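You operate a simulated robot arm through the tools that you are given. There is no shell and no other tool. Be economical: measure what you need, move in short steps, check, and stop when the job is done.

Carry out the task below with a simulated two-armed robot. There is one attempt and no reset: what you move stays moved.

JOB
Press the black bush flush into the link eye on the green press.
Fine: hands off the table while the lever comes down (300 N); end with lever up, table out. Where these are worked on the way, their far stop is far enough and under half their travel is too little: press table.

Only the result counts: the job must be done as asked and must still hold three seconds after the hand-in. Knocking over, shifting, dropping, spilling or breaking anything else fails it.

ROBOT AND FRAMES
Two 7-joint arms with fingered hands on one trunk, on a carriage that runs on a rail from [13, 1502] to [-3, -378] (x, y) and turns from -210 to 123 degrees about z. Base frame: it is fixed where the carriage stands at the start and does not move with it; the origin is on the floor, on the carriage's upright axis, x ahead of it, y to its left, z up. Readings come in mm, degrees, newtons and seconds.
The left shoulder is at the start at [70, 188, 1398], the right one opposite. With the tool pointing down near the work surface each hand reaches from about 100 to 820 mm from the robot's upright axis, wherever it stands, measured 20 degrees to its own side. Places, roughly: green-press lever [800, -200, 1200]; link eye [600, -100, 1000]; press table [600, -100, 1000]. Payload 4 kg a hand.
The tool frame of a hand sits at the grasp point between the pads (the TCP): z along the fingers, y along the line on which they close. The tips reach 26 mm beyond it. The gripper opens to 132 mm. The gripper's body begins 73 mm behind the TCP. The gripper is a hand of 4 fingers: y runs from the thumb to the fingers, the wrist lies at [0, 0, -224] in the tool frame, and closing takes about 1.5 s.
Orientation is told as [roll, pitch, yaw] about the base's x, y, z axes, in that order, counted from this pose: with the fingers straight down and closing along the base's y, the tool's x points along the base's -x, its y along +y and its z along -z.

CONTROLS
- The arms move only by the tool play_rows. It takes "left_rows", "right_rows" or both (then of equal length, played together; a hand with none holds still); each is a list of rows, each an object (a shift or turn left out is 0, a gripper value left out holds the last) with "offset": the shift along the base's x, y, z in mm, a list of three; "rot": the turn, a rotation vector about the base's x, y, z in degrees, a list of three. In form: [{"offset": [x, y, z], "rot": [ax, ay, az]}, ...]. A call has 1 to 8 rows; each row shifts and turns the commanded pose from where the row before left it. "left_jaw" and "right_jaw" are, for a hand that has rows, the gripper command, from -1 (shut) to 1 (fully open), values between in proportion, set as the call begins (left out, the last holds). Rows are played at 5 a second. More than 50 mm and 8.6 degrees between two rows, or a gripper value outside its range, and nothing of the call is played. Where a pose cannot be reached the arm comes as near as it can. A force on the tool above 90 N (or 10 N above the force at the start of the call, whichever is more), or a blocked arm, ends the call early, and 0.2 s more pass. Each finger travels about 72 mm/s and halts on what it meets, pressing with about 26 N; the grip force reading is that of the motor and also rises with nothing between the fingers. The clock runs only during rows and for 0.2 s after the last one: add rows that do not move to give the fingers time. It gives the time, the measured TCP pose, the force on the tool (base axes), the opening and the grip force at its end, in the units of the frame above (readings bear some noise), with the torque about the TCP (base axes, N m) and any sound that the robot's microphone picked up.
- Cameras (640 x 400 px; columns grow to the right, rows downward): "scene" is now at [143.3, 1.1, 1643.5]; the picture's right is [-0.02, -1.00, 0.00], its down [-0.43, 0.01, -0.90] and it looks along [0.90, -0.01, -0.43] (base axes); focal length 248 px, centre (320, 200). "left" rides on the left gripper at [-73, 6, -94] in its tool frame; the picture's right is [-0.08, -1.00, 0.00], its down [0.78, -0.06, -0.62] and it looks along [0.61, -0.05, 0.79] (tool axes); focal length 230 px, centre (320, 200). "right" rides on the right gripper at [73, 6, -94] in its tool frame; the picture's right is [-0.08, 1.00, 0.00], its down [-0.79, -0.06, -0.62] and it looks along [-0.61, -0.05, 0.79] (tool axes); focal length 230 px, centre (320, 200).
- camera(camera): a new picture of that camera. No time passes.
- lift_body(by): slides the trunk up (or, below 0, down) by that many mm; the arms and the scene camera ride with it, the base frame stays. It gives what a move gives, with no picture.
- roll_base(legs): drives the robot by 1 to 6 legs, each [ahead, left, turn to the left] in mm, mm and degrees, along the robot's own axes; the way and the turn of a leg run together, so that a leg with both is an arc; at most 1500 mm and 180 degrees a leg. The arms and the cameras ride along, it lands a little off, and it stops where it bumps. It keeps to its track: a leg is cut to what the track allows. It gives what a move gives.
- finger_targets(finger1, finger2, finger3, thumb_bend, hand): sets how far each is bent, from 0 (flat) to 1 (curled in); at 0.3 the hand is open as for a grip, at 0.7 the pads meet at the TCP. One left out holds its place. A second passes; each finger stops where it meets its share of the squeeze, and holds until it gets a number again. A gripper value or a shape takes the hand back. It gives what a move gives, with no picture; readings hold the bend of each and the force on the fingers (four entries, about 0 where the hand has none), thumb and palm.
- preshape(shape, hand): the hand has 4 fingers and takes this shape, open, in about a second: jaw (thumb against the fingers, like two jaws); tri (thumb and two fingers); tip (a fingertip pinch); poke (one finger out to press); point (the index stretched); flat (the hand flat); cup (the hand cupped); fist (a fist). The gripper value then closes the fingers along that shape, each until it touches; the sizes above hold for jaw. It gives what a move gives, with no picture.
- pan_tilt(pan, tilt): turns the head with the scene camera to pan (to the left, within 86 degrees either way) and tilt (down, from -29 to 69), counted from straight ahead of the robot. It gives what a move gives.
- probe_pixels(camera, pixels): there is no depth. For up to 12 entries [column, row, z] of the newest picture of that camera ("zoom" is the newest enlarged one), the place [x, y] in the base frame at which the ray of that pixel passes the height z, good to about 3 mm. No time passes.
- close_up(camera, box): a new picture of the part [left, top, right, bottom] of that camera's present view, enlarged. No time passes.
- hand_in(): hands the job in; it is judged then, once.

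Go step by step. Measure first, check grasps and placings, and put right what went wrong. The budget is 80 turns and 70 pictures, counting those below and the enlarged ones. Unless the task says otherwise, let go and move clear before handing in, and close with one line.

The tools are called after "Request:" as a command line: name --argument value ..., lists and objects as JSON in quotes. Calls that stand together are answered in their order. play_rows: Moves the arms, as the interface text tells. Its arguments: {"type":"object","properties":{"left_rows":{"type":"array","items":{"type":"object","properties":{"offset":{"type":"array","items":{"type":"number"}},"rot":{"type":"array","items":{"type":"number"}}}}},"left_jaw":{"type":"number"},"right_rows":{"type":"array","items":{"type":"object","properties":{"offset":{"type":"array","items":{"type":"number"}},"rot":{"type":"array","items":{"type":"number"}}}}},"right_jaw":{"type":"number"}},"required":[]} The other tools are called the same way: lift_body (by) slides the trunk up or down; preshape (shape, hand) gives the hand a shape; finger_targets (finger1, finger2, finger3, thumb_bend, hand) moves the fingers one by one; roll_base (legs) drives the base; pan_tilt (pan, tilt) turns the head that bears the scene camera; camera (camera) takes a picture; probe_pixels (camera, pixels) gives the place at which the rays of pixels pass given heights; close_up (camera, box) takes an enlarged picture of a part of a camera's view; hand_in () hands the job in.

At the start:

```text
t: 0.0
left_tool_pos: [476.6, 195.1, 1526.2]
left_tcp_rot: [0.0, 0.0, 0.0]
left_contact_force: [-0.8, 0.2, 0.3]
left_torque: [-0.01, 0.0, -0.02]
left_width: 131.6
left_grip_force: 0.2
left_shape: jaw
left_bend: [0.3, 0.3, 0.3, 0.3]
left_finger forces: [0.0, 0.0, 0.1, 0.0, 0.1, 0.0]
right_tool_pos: [359.4, -198.9, 1535.1]
right_tcp_rot: [0.0, -0.1, 0.0]
right_contact_force: [0.7, -0.5, -0.7]
right_torque: [-0.03, 0.02, 0.02]
right_width: 131.7
right_grip_force: 0.1
right_shape: jaw
right_bend: [0.3, 0.3, 0.3, 0.3]
right_finger forces: [0.1, 0.0, 0.1, 0.0, 0.0, 0.0]
trunk travel left (down, up): [-875.0, 65.0]
robot x, y, heading: [-1.4, -1.0, -0.1]
head pan, tilt: [-0.9, 25.6]
```

scene: 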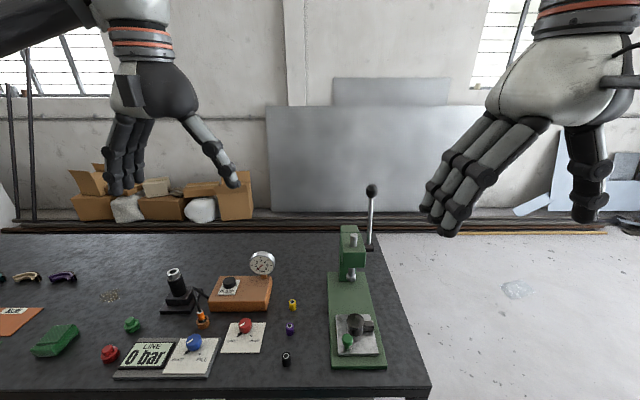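
right: 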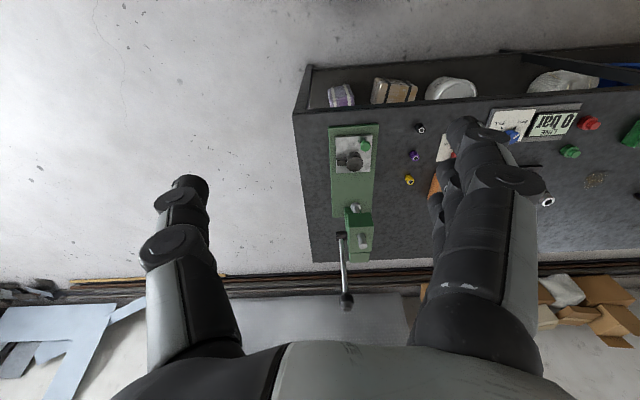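
left: 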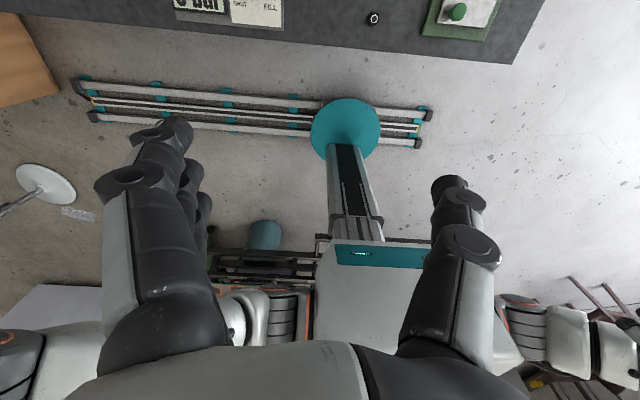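

The scene shows the green press at about (355,300), with three bushes at (293,304), (290,328) and (286,359); the black one looks nearest. I'll enlarge the press and the bushes.

Request:
close_up --camera "scene" --box '[310, 170, 410, 390]'

Request:
close_up --camera "scene" --box '[260, 290, 400, 378]'

Request:
close_up --camera "right" --box '[300, 90, 460, 190]'

```text
1.82 times, centred on (360, 280) of scene
```

zoom: 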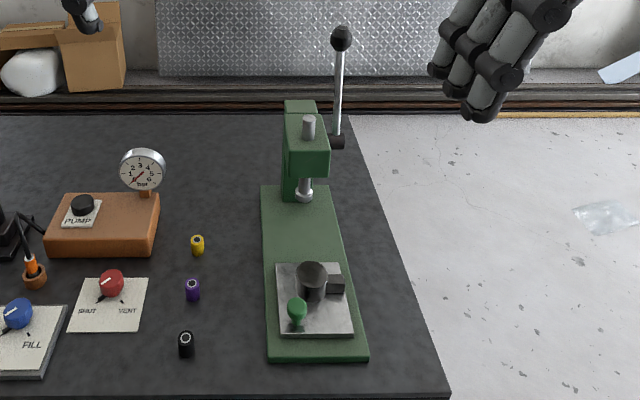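

```text
4.55 times, centred on (330, 334) of scene
```

zoom: 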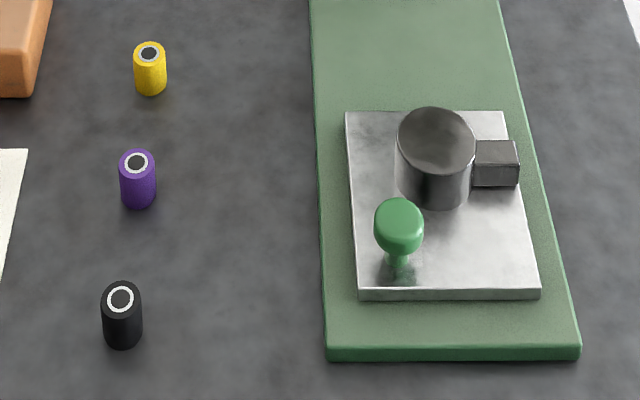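

```text
4.00 times, centred on (380, 140) of right
```

zoom: 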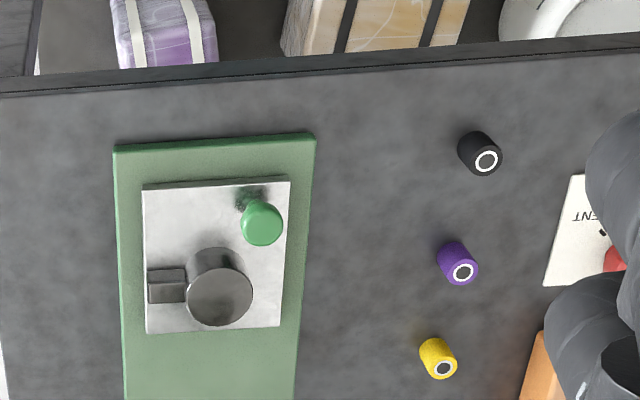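

The bushes and sliding table (with green knob) are visible; the eye looks like a cylinder with a block beside it. I'll enlarge it more and triangulate heights.

Request:
close_up --camera "right" --box '[330, 130, 378, 160]'

Request:
probe_pixels --camera "right" --pixels '[[421.7, 130, 900], [421.7, 130, 1000], [354.7, 164, 900], [354.7, 164, 1000], [365, 145.5, 900], [365, 145.5, 1000], [346, 308, 1100], [346, 308, 1300]]'

Request:
probe_pixels --camera "scene" --pixels '[[286.2, 355.6, 900], [286.2, 355.6, 1000], [355.3, 321, 900], [355.3, 321, 1000], [347, 338, 900], [347, 338, 1000], [372, 190, 1100], [372, 190, 1300]]'

```text
13.33 times, centred on (354, 145) of right
```

zoom: 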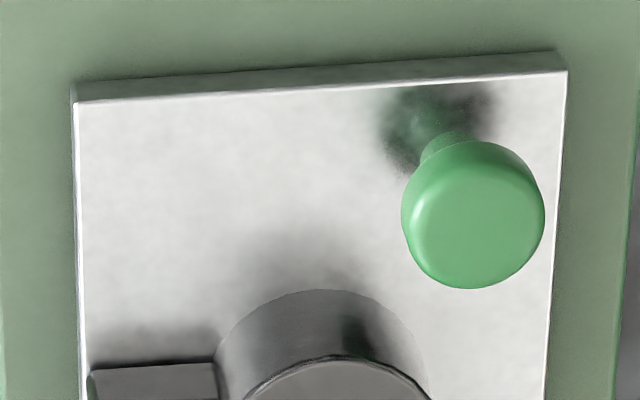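

```text
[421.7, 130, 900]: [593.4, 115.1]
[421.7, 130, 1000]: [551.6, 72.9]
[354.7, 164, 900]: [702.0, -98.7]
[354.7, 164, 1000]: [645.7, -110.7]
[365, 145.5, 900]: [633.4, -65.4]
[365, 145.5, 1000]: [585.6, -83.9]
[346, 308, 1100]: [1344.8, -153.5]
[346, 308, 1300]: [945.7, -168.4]
```

```text
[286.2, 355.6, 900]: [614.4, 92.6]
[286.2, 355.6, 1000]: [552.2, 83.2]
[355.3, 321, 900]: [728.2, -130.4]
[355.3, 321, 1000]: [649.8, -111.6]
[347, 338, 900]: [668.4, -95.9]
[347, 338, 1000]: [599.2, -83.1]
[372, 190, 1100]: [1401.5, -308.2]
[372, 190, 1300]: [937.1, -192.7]
```

Rays from both cameras agree near z≈985–1000: bush at about (558,84), eye at (650,-111). I'll look closely at the eye and bush from the scene camera.

Request:
close_up --camera "scene" --box '[330, 305, 386, 340]'

Request:
close_up --camera "right" --box '[330, 145, 378, 175]'

Request:
close_up --camera "scene" --box '[274, 345, 298, 375]'

Request:
close_up --camera "scene" --box '[320, 180, 400, 300]'

```text
11.43 times, centred on (358, 322) of scene
```

zoom: 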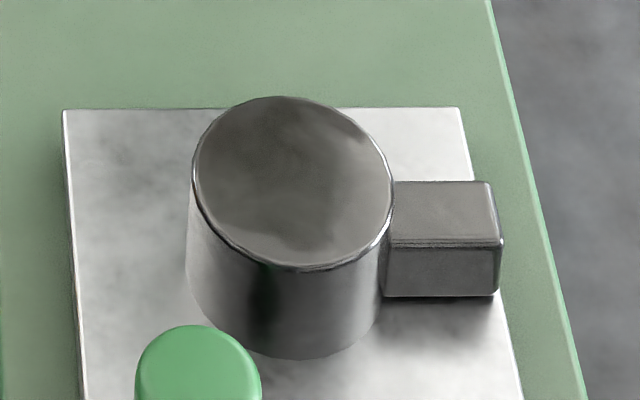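

```text
13.33 times, centred on (354, 160) of right
```

zoom: 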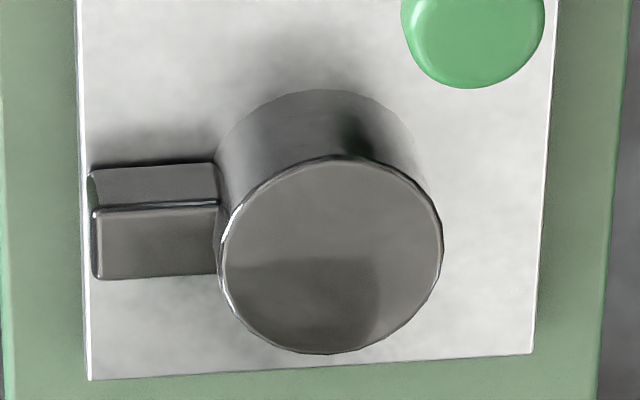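

```text
13.33 times, centred on (286, 360) of scene
```

zoom: 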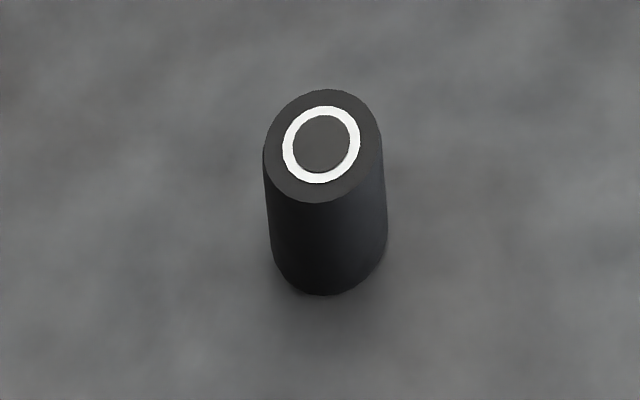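

```text
3.33 times, centred on (360, 240) of scene
```

zoom: 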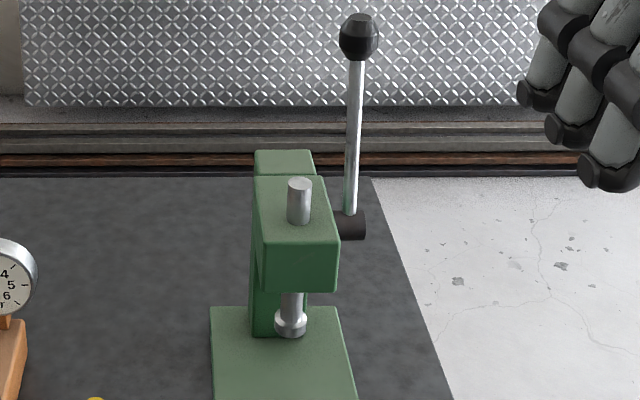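

I can't see the bore yet, so I'll bring the right hand nearer the eye and look with its wrist camera.

Request:
play_rows --right_rows '[{"offset": [20, 11, -44]}, {"offset": [20, 11, -44]}, {"offset": [20, 11, -44]}, {"offset": [20, 11, -44]}, {"offset": [20, 11, -44]}, {"offset": [20, 11, -44]}, {"offset": [20, 11, -44]}, {"offset": [20, 11, -44]}]'

Request:
camera --camera "right"

```text
t: 1.8
left_tool_pos: [479.2, 195.7, 1526.9]
left_tcp_rot: [0.1, 0.1, -0.1]
left_contact_force: [0.5, 0.0, -0.3]
left_torque: [-0.02, 0.02, -0.01]
left_width: 131.7
left_grip_force: 0.0
left_shape: jaw
left_bend: [0.3, 0.3, 0.3, 0.3]
left_finger forces: [0.0, 0.0, 0.0, 0.0, 0.0, 0.0]
right_tool_pos: [519.4, -111.4, 1183.5]
right_tcp_rot: [0.1, 0.0, -0.1]
right_contact_force: [-0.4, -0.7, 1.1]
right_torque: [0.01, 0.01, -0.02]
right_width: 131.8
right_grip_force: 0.1
right_shape: jaw
right_bend: [0.3, 0.3, 0.3, 0.3]
right_finger forces: [0.0, 0.0, 0.1, 0.0, 0.1, 0.0]
trunk travel left (down, up): [-875.0, 65.0]
robot x, y, heading: [0.3, -2.1, 0.2]
head pan, tilt: [-0.9, 25.6]
```

```text
58 pictures are left
```

right: 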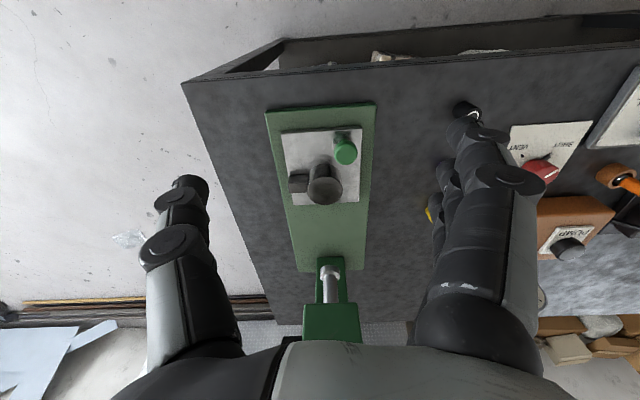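

Request:
close_up --camera "right" --box '[275, 120, 375, 210]'

Request:
probe_pixels --camera "right" --pixels '[[326, 187, 980], [326, 187, 1000], [346, 150, 980], [346, 150, 1000], [331, 268, 980], [331, 268, 1040]]'

```text
4.44 times, centred on (325, 165) of right
```

zoom: 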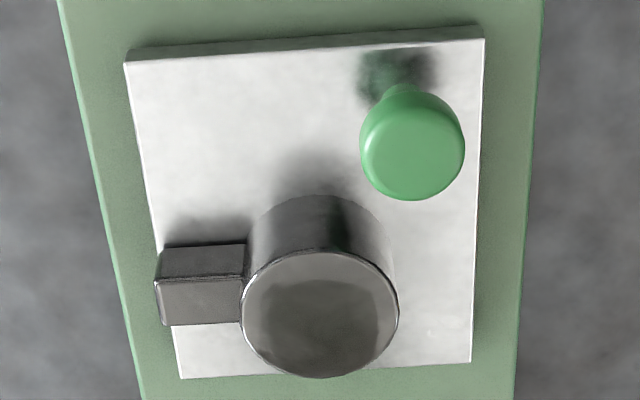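

```text
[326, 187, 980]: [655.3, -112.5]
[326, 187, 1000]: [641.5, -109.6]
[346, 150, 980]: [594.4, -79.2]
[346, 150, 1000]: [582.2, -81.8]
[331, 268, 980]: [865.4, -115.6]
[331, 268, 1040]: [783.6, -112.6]
```

Request:
close_up --camera "right" --box '[304, 174, 348, 206]'

Request:
close_up --camera "right" --box '[440, 90, 500, 130]'

```text
12.50 times, centred on (326, 190) of right
```

zoom: 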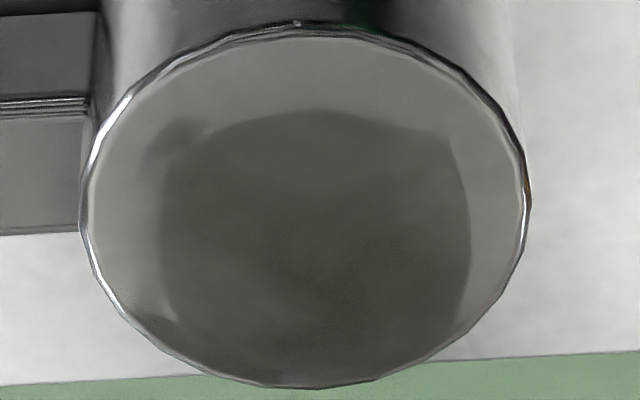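

```text
10.00 times, centred on (470, 110) of right
```

zoom: 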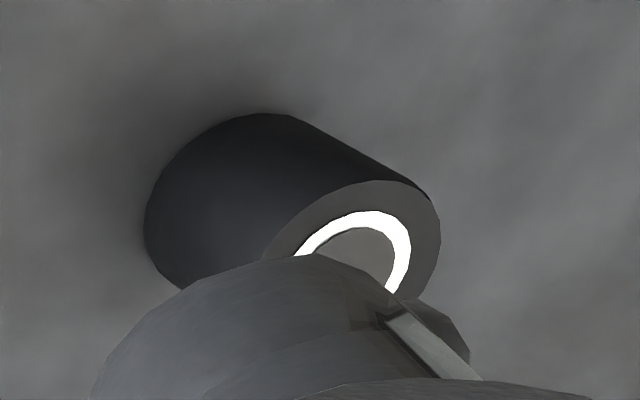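

The eye's top is a plain disc reflecting the hand; I'll treat its centre as the seat. Now I'll move the right hand so its camera views the bush squarely, to measure it and its surroundings.

Request:
play_rows --right_rows '[{"offset": [-15, 35, 0]}, {"offset": [-15, 35, 0]}, {"offset": [-15, 35, 0]}, {"offset": [-15, 35, -10]}, {"offset": [-15, 35, -10]}, {"offset": [0, 20, -10]}]'

Request:
camera --camera "right"

Request:
close_up --camera "scene" --box '[220, 290, 320, 380]'

```text
t: 3.2
left_tool_pos: [477.3, 195.3, 1526.7]
left_tcp_rot: [0.0, 0.0, 0.0]
left_contact_force: [-0.2, 0.3, 0.5]
left_torque: [0.0, 0.01, -0.03]
left_width: 132.0
left_grip_force: 0.1
left_shape: jaw
left_bend: [0.3, 0.3, 0.3, 0.3]
left_finger forces: [0.0, 0.1, 0.0, 0.0, 0.0, 0.0]
right_tool_pos: [442.9, 86.1, 1154.6]
right_tcp_rot: [0.0, -0.1, -0.1]
right_contact_force: [-1.1, 0.3, -0.2]
right_torque: [-0.01, 0.0, -0.02]
right_width: 132.0
right_grip_force: 0.0
right_shape: jaw
right_bend: [0.3, 0.3, 0.3, 0.3]
right_finger forces: [0.1, 0.0, 0.1, 0.0, 0.0, 0.0]
trunk travel left (down, up): [-875.0, 65.0]
robot x, y, heading: [-1.5, 0.3, -0.0]
head pan, tilt: [-0.9, 25.6]
```

```text
54 pictures are left
```

right: 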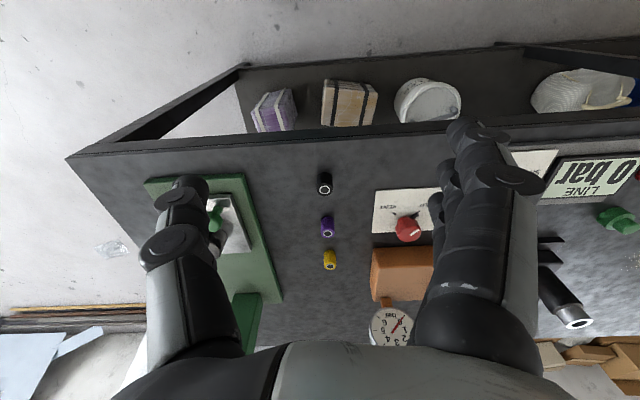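

```text
4.44 times, centred on (270, 335) of scene
```

zoom: 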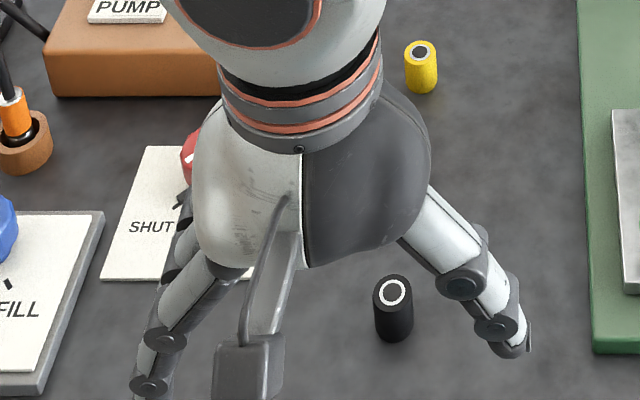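

Request:
close_up --camera "right" --box '[295, 160, 359, 200]'

Request:
close_up --camera "scene" --box '[266, 340, 306, 380]'

Request:
probe_pixels --camera "right" --pixels '[[328, 232, 980], [331, 267, 980], [405, 232, 980], [380, 190, 950], [375, 233, 950], [326, 187.5, 950], [326, 187.5, 980], [326, 187.5, 1000]]'

```text
10.00 times, centred on (327, 180) of right
```

zoom: 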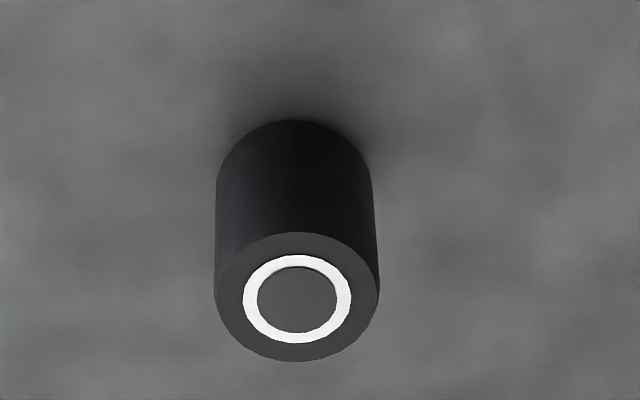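

```text
10.00 times, centred on (286, 360) of scene
```

zoom: 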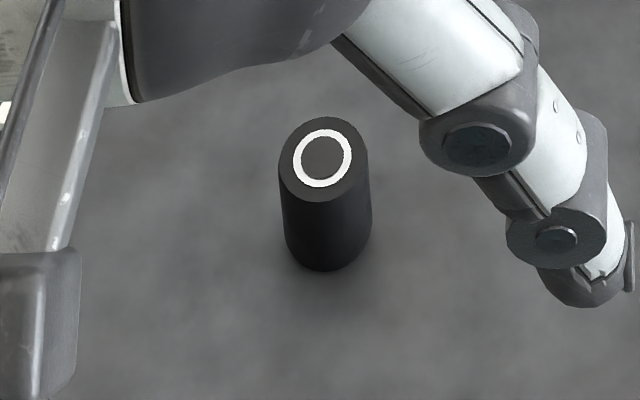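

```text
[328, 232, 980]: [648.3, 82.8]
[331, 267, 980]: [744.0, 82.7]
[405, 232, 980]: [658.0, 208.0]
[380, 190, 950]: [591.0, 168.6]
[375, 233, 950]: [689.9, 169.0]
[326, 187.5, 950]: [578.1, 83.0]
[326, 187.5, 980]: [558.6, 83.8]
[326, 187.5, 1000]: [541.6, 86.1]
```

Request:
probe_pixels --camera "right" --pixels '[[324.7, 189.7, 970], [324.7, 189.7, 990], [324, 172, 930], [324, 172, 950], [324, 172, 970]]'

Request:
probe_pixels --camera "scene" --pixels '[[286.2, 356, 970], [286.2, 356, 990], [286.5, 367, 930], [286.5, 367, 950], [286.5, 367, 970]]'

```text
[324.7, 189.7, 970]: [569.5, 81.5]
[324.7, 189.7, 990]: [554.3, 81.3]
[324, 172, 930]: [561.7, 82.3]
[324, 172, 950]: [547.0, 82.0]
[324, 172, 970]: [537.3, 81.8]
```

```text
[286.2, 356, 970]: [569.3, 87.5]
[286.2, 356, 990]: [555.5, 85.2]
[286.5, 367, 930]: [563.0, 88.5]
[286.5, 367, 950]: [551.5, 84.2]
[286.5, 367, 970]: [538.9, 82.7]
```

Bush is about 24 mm wide and 28 mm tall, at about (562,84) with its top near z 980. I'll move above it with a narrower opening and check.

Request:
play_rows --right_jaw 0.35 --right_rows '[{"offset": [30, -1, -28]}, {"offset": [30, -1, -28]}, {"offset": [30, 0, -28]}, {"offset": [29, 0, -26]}, {"offset": [0, 0, 0]}, {"offset": [0, 0, 0]}]'

Request:
camera --camera "right"

Request:
close_up --camera "scene" --box '[226, 310, 346, 390]'

```text
t: 4.6
left_tool_pos: [475.2, 194.5, 1527.0]
left_tcp_rot: [0.1, 0.0, 0.0]
left_contact_force: [-0.3, -0.1, -0.5]
left_torque: [-0.01, -0.04, 0.02]
left_width: 132.1
left_grip_force: 0.1
left_shape: jaw
left_bend: [0.3, 0.3, 0.3, 0.3]
left_finger forces: [0.0, 0.0, 0.0, 0.0, 0.0, 0.0]
right_tool_pos: [562.8, 81.4, 1044.2]
right_tcp_rot: [0.1, -0.1, 0.0]
right_contact_force: [0.3, -0.3, 1.0]
right_torque: [-0.01, -0.02, 0.01]
right_width: 89.4
right_grip_force: 0.1
right_shape: jaw
right_bend: [0.69, 0.69, 0.69, 0.65]
right_finger forces: [0.0, 0.0, 0.0, 0.0, 0.1, 0.1]
trunk travel left (down, up): [-875.0, 65.0]
robot x, y, heading: [-1.1, -0.9, -0.2]
head pan, tilt: [-0.9, 25.6]
```

```text
50 pictures are left
```

right: 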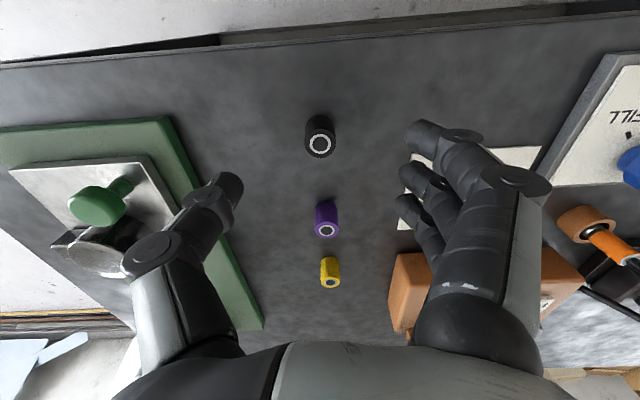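

```text
5.00 times, centred on (286, 350) of scene
```

zoom: 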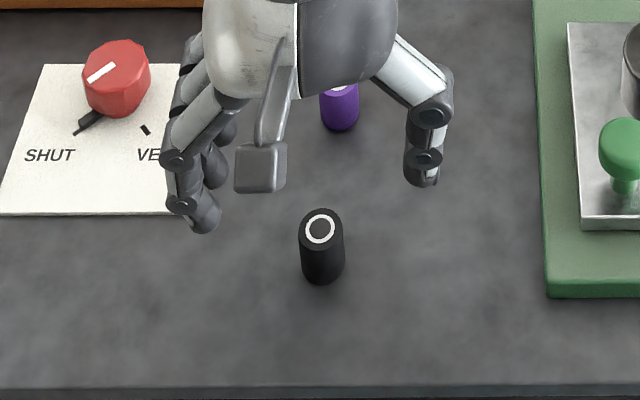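

The camera now gives a different ray angle on the bush (top at (320,143)), so I can triangulate.

Request:
probe_pixels --camera "right" --pixels '[[320, 144, 950], [320, 144, 970], [320, 144, 990], [326, 228, 970], [320, 115, 950], [100, 203, 990], [105, 258, 990]]'

Request:
close_up --camera "right" --box '[280, 105, 360, 165]'

```text
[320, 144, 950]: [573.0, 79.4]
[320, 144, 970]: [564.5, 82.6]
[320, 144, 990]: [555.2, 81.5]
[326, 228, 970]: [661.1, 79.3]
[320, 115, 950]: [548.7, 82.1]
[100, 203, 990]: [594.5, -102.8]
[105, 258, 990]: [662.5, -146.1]
```

```text
6.67 times, centred on (320, 135) of right
```

zoom: 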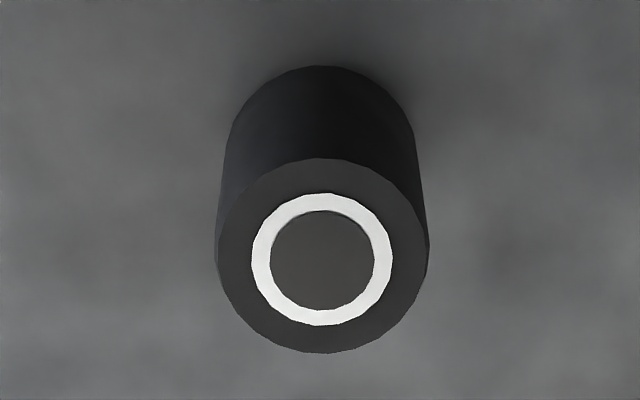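

Triangulation: bush top at about z 990, axis at (555,83), worktop z≈959. I'll descend around it to TCP z≈988.

Request:
play_rows --right_rows '[{"offset": [-8, 1.5, 0]}, {"offset": [0, 0, -20]}, {"offset": [0, 0, -20]}, {"offset": [0, 0, -10]}, {"offset": [0, 0, -5]}]'

Request:
close_up --camera "scene" --box '[226, 310, 346, 390]'

Request:
camera --camera "right"

```text
t: 5.8
left_tool_pos: [476.8, 194.7, 1527.5]
left_tcp_rot: [0.0, 0.0, 0.0]
left_contact_force: [0.4, -0.2, -0.2]
left_torque: [-0.03, 0.0, 0.03]
left_width: 132.0
left_grip_force: 0.0
left_shape: jaw
left_bend: [0.3, 0.3, 0.3, 0.3]
left_finger forces: [0.0, 0.1, 0.1, 0.0, 0.1, 0.1]
right_tool_pos: [555.0, 85.9, 988.8]
right_tcp_rot: [0.1, -0.1, 0.0]
right_contact_force: [-0.4, 0.3, 0.0]
right_torque: [-0.02, -0.03, 0.0]
right_width: 89.7
right_grip_force: 0.1
right_shape: jaw
right_bend: [0.69, 0.69, 0.69, 0.65]
right_finger forces: [0.1, 0.0, 0.0, 0.0, 0.0, 0.0]
trunk travel left (down, up): [-875.0, 65.0]
robot x, y, heading: [1.3, 2.9, 0.0]
head pan, tilt: [-0.9, 25.6]
```

```text
5.00 times, centred on (286, 350) of scene
```

zoom: 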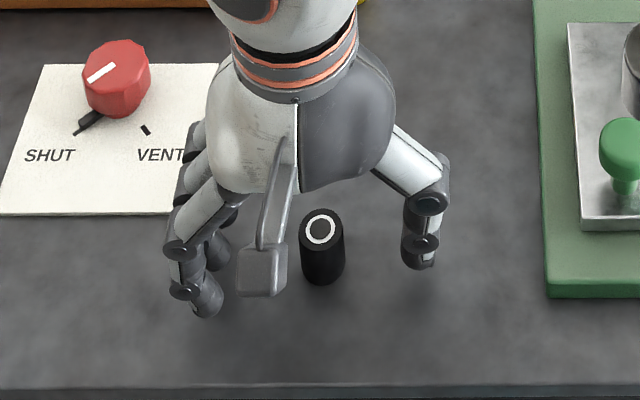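

```text
46 pictures are left
```

right: 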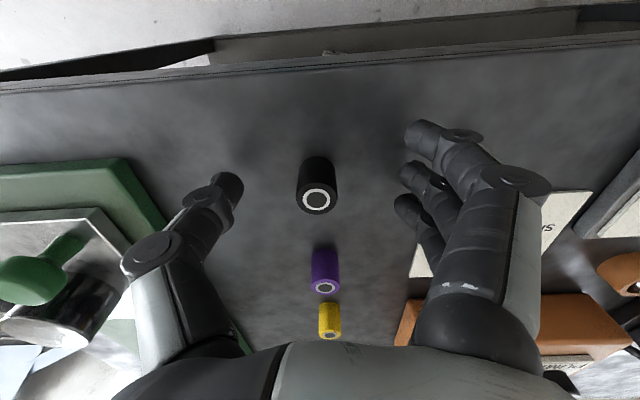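

The bush's top (317,200) sits at the TCP pixel (320,200), so it's centred. Closing.

Request:
play_rows --right_jaw -1 --right_rows '[{"offset": [0, -1, 0]}, {}, {}, {}, {}, {}, {}, {}]'

Request:
close_up --camera "scene" --box '[226, 310, 346, 390]'

Request:
camera --camera "right"

```text
t: 7.6
left_tool_pos: [477.3, 194.2, 1526.7]
left_tcp_rot: [0.1, 0.0, 0.0]
left_contact_force: [0.5, -0.5, 0.3]
left_torque: [-0.01, 0.01, -0.02]
left_width: 131.8
left_grip_force: 0.0
left_shape: jaw
left_bend: [0.3, 0.3, 0.3, 0.3]
left_finger forces: [0.1, 0.0, 0.1, 0.1, 0.0, 0.0]
right_tool_pos: [554.6, 83.2, 988.3]
right_tcp_rot: [0.1, -0.1, 0.1]
right_contact_force: [-0.4, -0.8, 2.1]
right_torque: [0.03, -0.04, 0.02]
right_width: 7.3
right_grip_force: 25.6
right_shape: jaw
right_bend: [0.68, 0.72, 0.68, 0.71]
right_finger forces: [0.0, 9.9, 10.9, 0.1, 23.5, 0.1]
trunk travel left (down, up): [-875.0, 65.0]
robot x, y, heading: [-5.0, -1.4, -0.2]
head pan, tilt: [-0.9, 25.6]
```

```text
5.00 times, centred on (286, 350) of scene
```

zoom: 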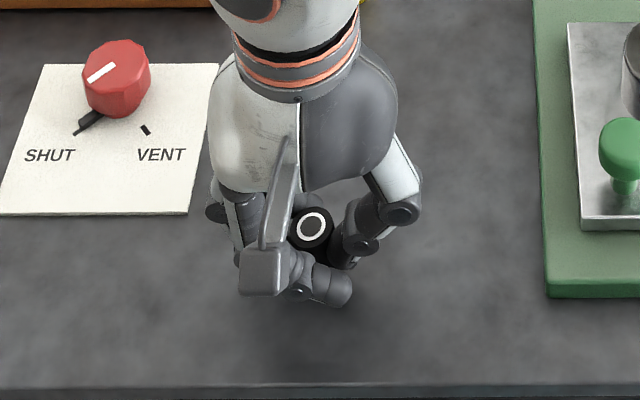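

```text
44 pictures are left
```

right: 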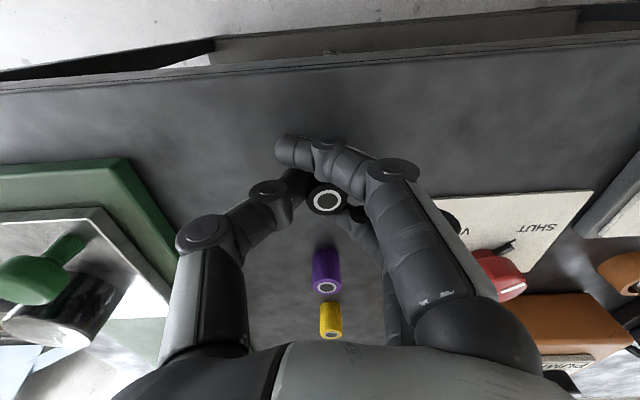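

Gripped (thumb 23.5 N against two fingers ~10 N), bush still upright. Lift and check.

Request:
play_rows --right_rows '[{"offset": [0, 0, 10]}, {"offset": [0, 0, 30]}, {"offset": [0, 0, 40]}, {"offset": [0, 0, 20]}, {}]'

Request:
close_up --camera "right" --box '[240, 120, 400, 240]'

Request:
close_up --camera "scene" --box '[246, 280, 386, 380]'

```text
t: 8.8
left_tool_pos: [477.5, 194.0, 1526.2]
left_tcp_rot: [0.0, 0.1, 0.0]
left_contact_force: [-1.2, 0.1, 0.2]
left_torque: [0.0, 0.01, 0.04]
left_width: 131.7
left_grip_force: 0.1
left_shape: jaw
left_bend: [0.3, 0.3, 0.3, 0.3]
left_finger forces: [0.0, 0.0, 0.0, 0.0, 0.1, 0.0]
right_tool_pos: [555.9, 84.7, 1089.0]
right_tcp_rot: [0.0, 0.0, 0.0]
right_contact_force: [0.0, 0.2, -0.2]
right_torque: [0.0, -0.01, 0.0]
right_width: 6.3
right_grip_force: 25.9
right_shape: jaw
right_bend: [0.68, 0.71, 0.68, 0.71]
right_finger forces: [0.1, 10.4, 11.5, 0.0, 22.3, 0.0]
trunk travel left (down, up): [-875.0, 65.0]
robot x, y, heading: [-0.8, -5.0, 0.1]
head pan, tilt: [-0.9, 25.6]
```

```text
3.33 times, centred on (320, 180) of right
```

zoom: 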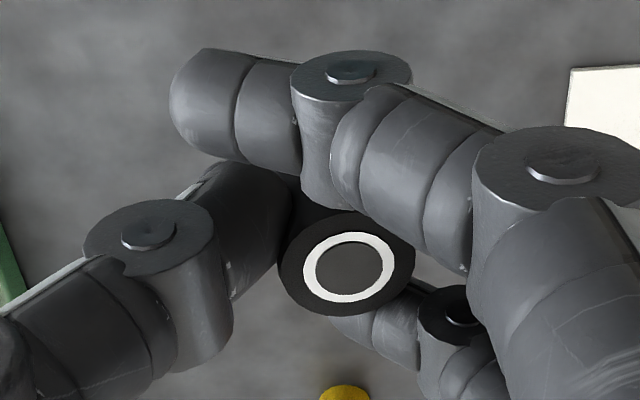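

```text
4.00 times, centred on (316, 330) of scene
```

zoom: 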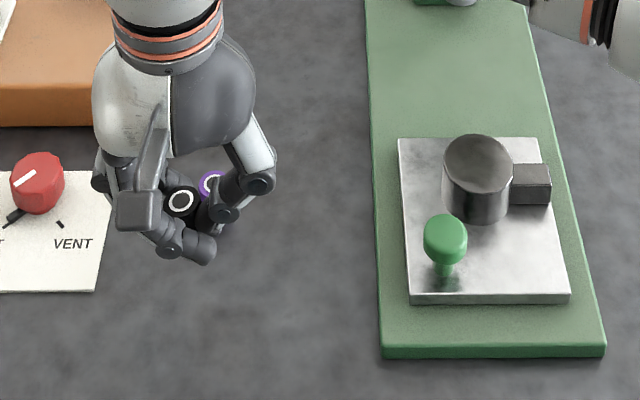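

Bush is held upright, its axis about (-1.5,+4) mm from the TCP. For a near-vertical view of the eye, I'll bring the left hand's camera over it, passing ahead of the right hand.

Request:
play_rows --left_rows '[{"offset": [49, 0, 0]}, {"offset": [49, 0, 0]}, {"offset": [49, 0, 0]}, {"offset": [49, 0, 0]}, {"offset": [0, -45, -20]}, {"offset": [0, -45, -20]}, {"offset": [0, -45, -20]}, {"offset": [0, -45, -20]}]'

Request:
camera --camera "left"

```text
t: 10.6
left_tool_pos: [673.2, 10.4, 1446.5]
left_tcp_rot: [0.1, 0.0, 0.1]
left_contact_force: [0.1, 0.2, 0.8]
left_torque: [0.06, -0.03, 0.01]
left_width: 132.1
left_grip_force: 0.1
left_shape: jaw
left_bend: [0.3, 0.3, 0.3, 0.3]
left_finger forces: [0.0, 0.0, 0.0, 0.1, 0.0, 0.0]
right_tool_pos: [554.6, 81.1, 1087.8]
right_tcp_rot: [0.3, 0.0, 0.0]
right_contact_force: [-0.3, 0.1, -0.1]
right_torque: [0.06, 0.01, 0.0]
right_width: 6.2
right_grip_force: 26.4
right_shape: jaw
right_bend: [0.68, 0.71, 0.68, 0.71]
right_finger forces: [0.0, 10.7, 11.6, 0.1, 22.4, 0.0]
trunk travel left (down, up): [-875.0, 65.0]
robot x, y, heading: [0.5, 2.7, 0.0]
head pan, tilt: [-0.9, 25.6]
```

```text
41 pictures are left
```

left: 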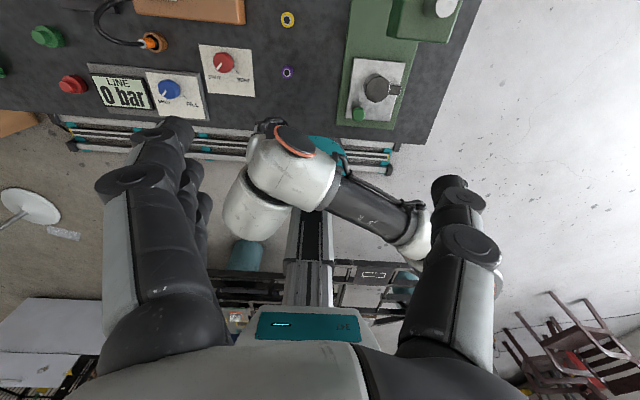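

Request:
close_up --camera "left" --box '[336, 50, 432, 125]'

Request:
close_up --camera "left" --box '[370, 0, 470, 60]'

Request:
probe_pixels --camera "left" --pixels '[[377, 89, 1000], [377, 89, 980], [358, 114, 1000], [443, 8, 1040], [443, 8, 1140]]'

```text
5.33 times, centred on (384, 88) of left
```

zoom: 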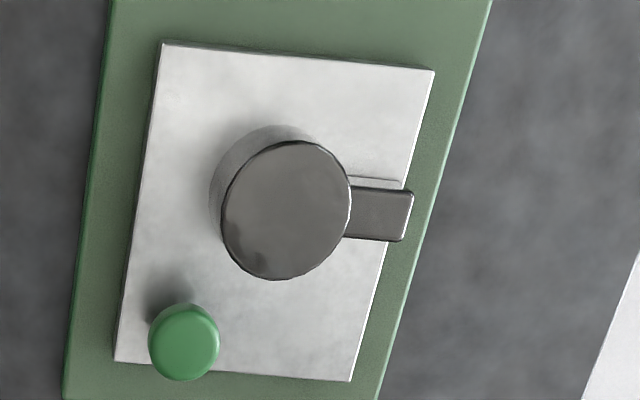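

```text
6.40 times, centred on (420, 30) of left
```

zoom: 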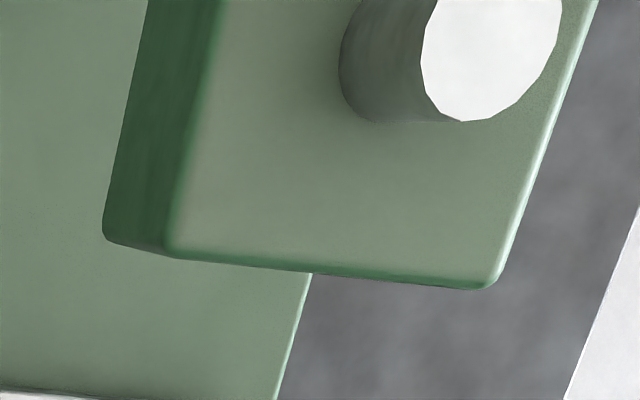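

```text
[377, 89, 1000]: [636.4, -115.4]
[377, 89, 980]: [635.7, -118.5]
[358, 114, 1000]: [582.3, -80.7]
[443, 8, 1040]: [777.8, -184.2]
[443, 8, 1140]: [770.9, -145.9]
```

The eye top comes out at about (635,-111), z≈1019 from all four rays. I'll carry the bush above it, leaving ~20 mm clearance.

Request:
play_rows --right_rows '[{"offset": [0, -45, 0]}, {"offset": [20, -45, 0]}, {"offset": [20, -45, 0]}, {"offset": [20, -45, 0]}, {"offset": [21, -17, 0]}, {"offset": [0, 0, -18]}, {}]'

Request:
close_up --camera "scene" --box '[310, 275, 410, 345]'

Request:
camera --camera "right"

Request:
camera --camera "left"

```text
t: 12.2
left_tool_pos: [672.6, 16.1, 1448.5]
left_tcp_rot: [-0.1, 0.0, 0.0]
left_contact_force: [-0.9, -0.2, 0.0]
left_torque: [-0.01, -0.02, 0.0]
left_width: 131.7
left_grip_force: 0.0
left_shape: jaw
left_bend: [0.3, 0.3, 0.3, 0.3]
left_finger forces: [0.1, 0.0, 0.1, 0.0, 0.0, 0.0]
right_tool_pos: [636.4, -112.8, 1069.9]
right_tcp_rot: [0.2, -0.1, 0.0]
right_contact_force: [0.1, -0.4, -1.3]
right_torque: [0.03, 0.02, 0.0]
right_width: 6.5
right_grip_force: 25.9
right_shape: jaw
right_bend: [0.68, 0.71, 0.68, 0.71]
right_finger forces: [0.0, 11.2, 11.6, 0.0, 22.3, 0.0]
trunk travel left (down, up): [-875.0, 65.0]
robot x, y, heading: [0.4, -3.3, -0.1]
head pan, tilt: [-0.9, 25.6]
```

```text
5.71 times, centred on (360, 310) of scene
```

zoom: 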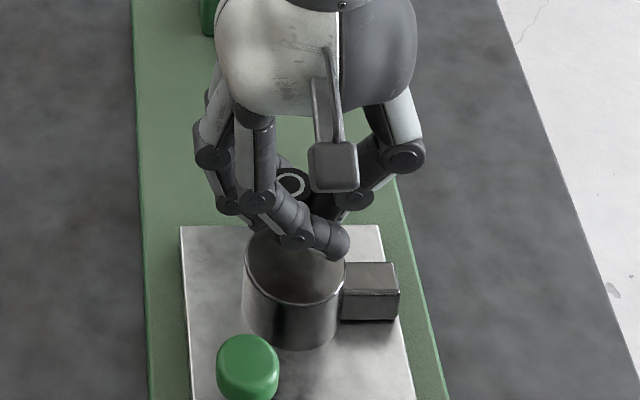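

```text
37 pictures are left
```

right: 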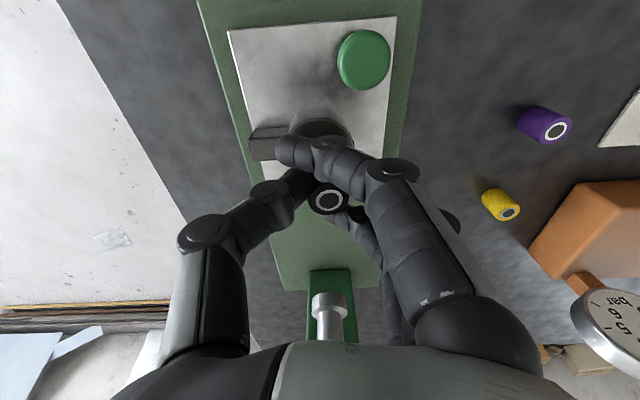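

```text
36 pictures are left
```

left: 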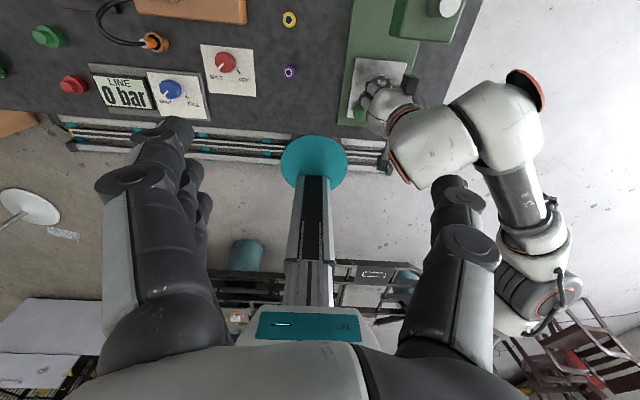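

Request:
close_up --camera "right" --box '[264, 100, 384, 225]'

Request:
probe_pixels --camera "right" --pixels '[[290, 130, 1019], [353, 130, 1019], [328, 200, 1070], [328, 200, 1072], [330, 298, 1060], [365, 55, 1010]]'

```text
3.20 times, centred on (324, 162) of right
```

zoom: 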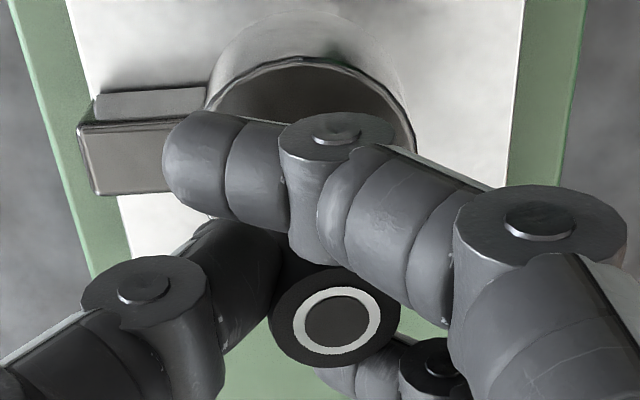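

```text
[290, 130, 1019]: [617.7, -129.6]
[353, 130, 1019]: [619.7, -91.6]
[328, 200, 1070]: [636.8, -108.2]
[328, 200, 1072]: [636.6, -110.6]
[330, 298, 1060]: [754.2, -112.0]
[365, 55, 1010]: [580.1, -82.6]
```

Request:
probe_pixels --camera "right" --pixels '[[288.4, 132.3, 1019], [304, 120.75, 1019], [316.5, 117.3, 1019], [338.4, 127, 1019], [351.5, 141.7, 1019], [327.8, 199.5, 1071], [327.8, 199.5, 1071], [327.8, 199.5, 1071]]'

```text
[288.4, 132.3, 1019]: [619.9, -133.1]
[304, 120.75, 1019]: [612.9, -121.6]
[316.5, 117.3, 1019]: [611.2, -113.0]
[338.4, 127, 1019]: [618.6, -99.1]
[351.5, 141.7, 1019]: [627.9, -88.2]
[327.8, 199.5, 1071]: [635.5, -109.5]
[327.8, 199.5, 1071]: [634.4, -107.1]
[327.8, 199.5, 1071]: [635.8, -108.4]
```

The rim fit puts the eye centre at about (637.5,-113) against the bush at (635.4,-108.3). I'll correct by (+2,-4.5) and lower gently.

Request:
play_rows --right_rows '[{"offset": [2, -4.5, 0]}, {"offset": [0, 0, -10]}, {"offset": [0, 0, -6]}, {"offset": [0, 0, -2]}, {}]'

Request:
close_up --camera "scene" --box '[325, 285, 395, 335]'

Request:
close_up --camera "right" --box '[264, 100, 384, 225]'

```text
t: 13.4
left_tool_pos: [672.2, 16.1, 1447.4]
left_tcp_rot: [0.0, 0.1, 0.0]
left_contact_force: [0.5, 0.3, 0.0]
left_torque: [-0.01, 0.0, 0.0]
left_width: 132.1
left_grip_force: 0.0
left_shape: jaw
left_bend: [0.3, 0.3, 0.3, 0.3]
left_finger forces: [0.1, 0.0, 0.1, 0.0, 0.0, 0.1]
right_tool_pos: [638.1, -117.3, 1053.2]
right_tcp_rot: [0.1, -0.1, 0.0]
right_contact_force: [-0.3, -0.6, 3.8]
right_torque: [0.0, -0.06, -0.02]
right_width: 6.5
right_grip_force: 25.9
right_shape: jaw
right_bend: [0.68, 0.71, 0.68, 0.71]
right_finger forces: [0.0, 10.9, 12.0, 0.0, 23.5, 0.0]
trunk travel left (down, up): [-875.0, 65.0]
robot x, y, heading: [2.8, 1.8, 0.0]
head pan, tilt: [-0.9, 25.6]
```

```text
8.00 times, centred on (360, 310) of scene
```

zoom: 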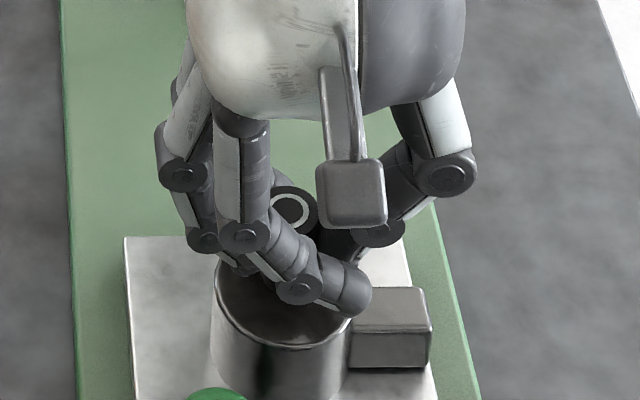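

```text
3.20 times, centred on (324, 162) of right
```

zoom: 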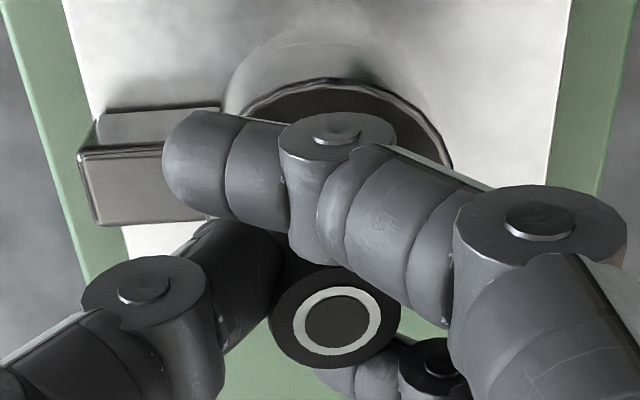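

Contact began at TCP z≈1053 (3.8 N), so the eye top is ~z 1023. I'll refit the rim at that height.

Request:
probe_pixels --camera "right" --pixels '[[299.9, 134.5, 1023], [313.1, 127, 1023], [328.7, 124.2, 1023], [349, 130.75, 1023], [364.6, 149.5, 1023], [328.1, 199.5, 1053], [328.1, 199.5, 1053], [299.9, 134.5, 1023], [313.1, 127, 1023], [328.7, 124.2, 1023], [349, 130.75, 1023], [364.6, 149.5, 1023]]'

```text
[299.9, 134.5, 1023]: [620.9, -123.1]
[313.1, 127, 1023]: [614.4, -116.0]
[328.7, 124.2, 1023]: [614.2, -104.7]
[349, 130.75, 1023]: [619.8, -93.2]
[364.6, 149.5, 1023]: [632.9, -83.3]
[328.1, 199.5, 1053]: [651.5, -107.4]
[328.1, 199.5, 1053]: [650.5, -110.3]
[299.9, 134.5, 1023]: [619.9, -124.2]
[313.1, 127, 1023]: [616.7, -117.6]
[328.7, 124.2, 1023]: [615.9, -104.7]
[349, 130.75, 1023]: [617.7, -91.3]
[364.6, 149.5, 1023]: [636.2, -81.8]
```

Those probes used the older full picture's pose; I'll repeat with the zoom picture.

Request:
probe_pixels --camera "zoom" --pixels '[[243, 112, 1023], [285, 88, 1023], [335, 79, 1023], [400, 100, 1023], [450, 160, 1023], [333, 320, 1054], [333, 320, 1054], [243, 112, 1023], [285, 88, 1023], [335, 79, 1023], [400, 100, 1023], [450, 160, 1023]]'

```text
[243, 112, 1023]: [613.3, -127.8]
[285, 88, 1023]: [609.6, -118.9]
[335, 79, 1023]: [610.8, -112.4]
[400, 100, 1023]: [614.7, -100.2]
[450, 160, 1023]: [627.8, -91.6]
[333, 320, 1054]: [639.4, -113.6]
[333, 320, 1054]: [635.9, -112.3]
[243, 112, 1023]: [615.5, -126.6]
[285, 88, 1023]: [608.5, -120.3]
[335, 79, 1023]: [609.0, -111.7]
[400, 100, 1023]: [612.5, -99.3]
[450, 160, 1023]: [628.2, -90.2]
```

Fit gives eye centre about (634,-113), bush at about (637,-113): shift x by −3.5, then set down.

Request:
play_rows --right_rows '[{"offset": [0, 0, 2]}, {"offset": [-3.5, 0, 0]}, {}, {"offset": [0, 0, -2]}, {"offset": [0, 0, -1]}, {}]'

Request:
close_up --camera "right" --box '[264, 100, 384, 225]'

Request:
probe_pixels --camera "zoom" --pixels '[[333, 320, 1054], [333, 320, 1054], [333, 320, 1054]]'

```text
t: 14.8
left_tool_pos: [671.7, 15.0, 1446.7]
left_tcp_rot: [0.0, -0.1, 0.1]
left_contact_force: [-0.3, -0.7, -0.3]
left_torque: [-0.03, 0.01, 0.02]
left_width: 131.8
left_grip_force: 0.1
left_shape: jaw
left_bend: [0.3, 0.3, 0.3, 0.3]
left_finger forces: [0.1, 0.0, 0.1, 0.0, 0.0, 0.0]
right_tool_pos: [634.0, -117.0, 1053.8]
right_tcp_rot: [0.1, 0.0, 0.0]
right_contact_force: [0.1, 0.5, -0.5]
right_torque: [0.0, -0.01, 0.02]
right_width: 6.6
right_grip_force: 26.2
right_shape: jaw
right_bend: [0.68, 0.71, 0.68, 0.71]
right_finger forces: [0.0, 11.2, 11.8, 0.0, 22.3, 0.0]
trunk travel left (down, up): [-875.0, 65.0]
robot x, y, heading: [0.1, 1.1, -0.2]
head pan, tilt: [-0.9, 25.6]
```

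```text
3.20 times, centred on (324, 162) of right
```

zoom: 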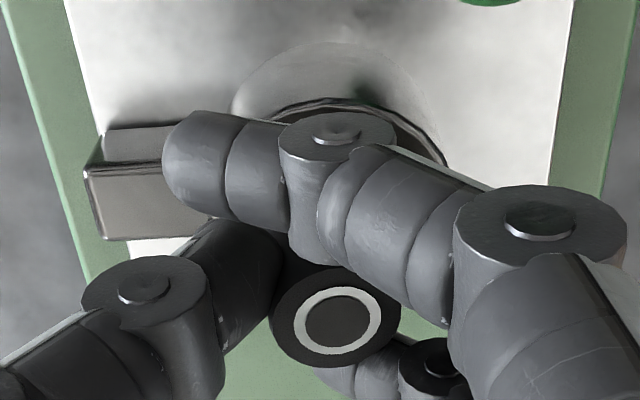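

```text
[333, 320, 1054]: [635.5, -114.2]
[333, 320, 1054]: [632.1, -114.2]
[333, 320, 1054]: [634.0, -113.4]
```

No contact force now, so I'll keep lowering in 1 mm steps.

Request:
play_rows --right_rows '[{"offset": [0, 0, -1]}, {"offset": [0, 0, -1]}, {}]'

```text
t: 15.6
left_tool_pos: [671.8, 15.9, 1447.8]
left_tcp_rot: [0.1, 0.0, -0.1]
left_contact_force: [-0.4, 0.0, 0.5]
left_torque: [0.02, -0.02, -0.01]
left_width: 131.8
left_grip_force: 0.0
left_shape: jaw
left_bend: [0.3, 0.3, 0.3, 0.3]
left_finger forces: [0.0, 0.0, 0.1, 0.0, 0.1, 0.0]
right_tool_pos: [634.5, -118.1, 1050.1]
right_tcp_rot: [0.2, -0.1, 0.0]
right_contact_force: [-0.3, -0.2, 3.3]
right_torque: [0.0, -0.01, -0.01]
right_width: 6.7
right_grip_force: 26.1
right_shape: jaw
right_bend: [0.68, 0.71, 0.68, 0.71]
right_finger forces: [0.0, 11.1, 12.1, 0.0, 23.8, 0.0]
trunk travel left (down, up): [-875.0, 65.0]
robot x, y, heading: [-4.1, 1.1, -0.3]
head pan, tilt: [-0.9, 25.6]
```

Request:
play_rows --right_rows '[{"offset": [0, 0, -1]}, {}]'

Request:
close_up --camera "right" --box '[264, 100, 384, 225]'

```text
t: 16.2
left_tool_pos: [671.6, 15.5, 1446.4]
left_tcp_rot: [-0.1, -0.1, 0.0]
left_contact_force: [-0.4, 0.4, 0.7]
left_torque: [0.02, 0.0, 0.0]
left_width: 131.7
left_grip_force: 0.1
left_shape: jaw
left_bend: [0.3, 0.3, 0.3, 0.3]
left_finger forces: [0.0, 0.0, 0.0, 0.1, 0.0, 0.0]
right_tool_pos: [632.9, -117.7, 1049.8]
right_tcp_rot: [0.1, -0.2, 0.1]
right_contact_force: [-0.8, 1.2, 5.9]
right_torque: [0.03, -0.06, 0.02]
right_width: 6.8
right_grip_force: 25.2
right_shape: jaw
right_bend: [0.68, 0.71, 0.68, 0.72]
right_finger forces: [0.1, 11.3, 12.1, 0.0, 24.5, 0.0]
trunk travel left (down, up): [-875.0, 65.0]
robot x, y, heading: [-0.9, -2.6, -0.1]
head pan, tilt: [-0.9, 25.6]
```

```text
3.20 times, centred on (324, 162) of right
```

zoom: 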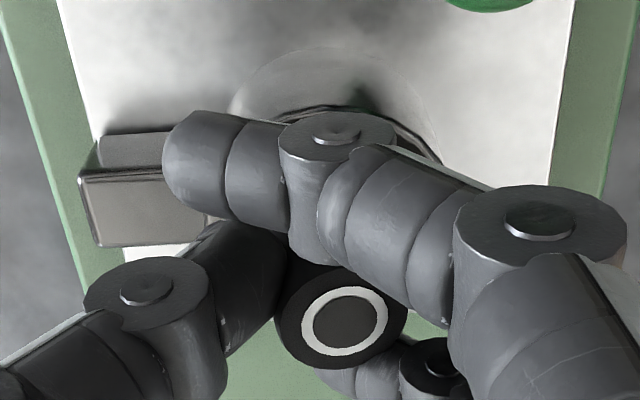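

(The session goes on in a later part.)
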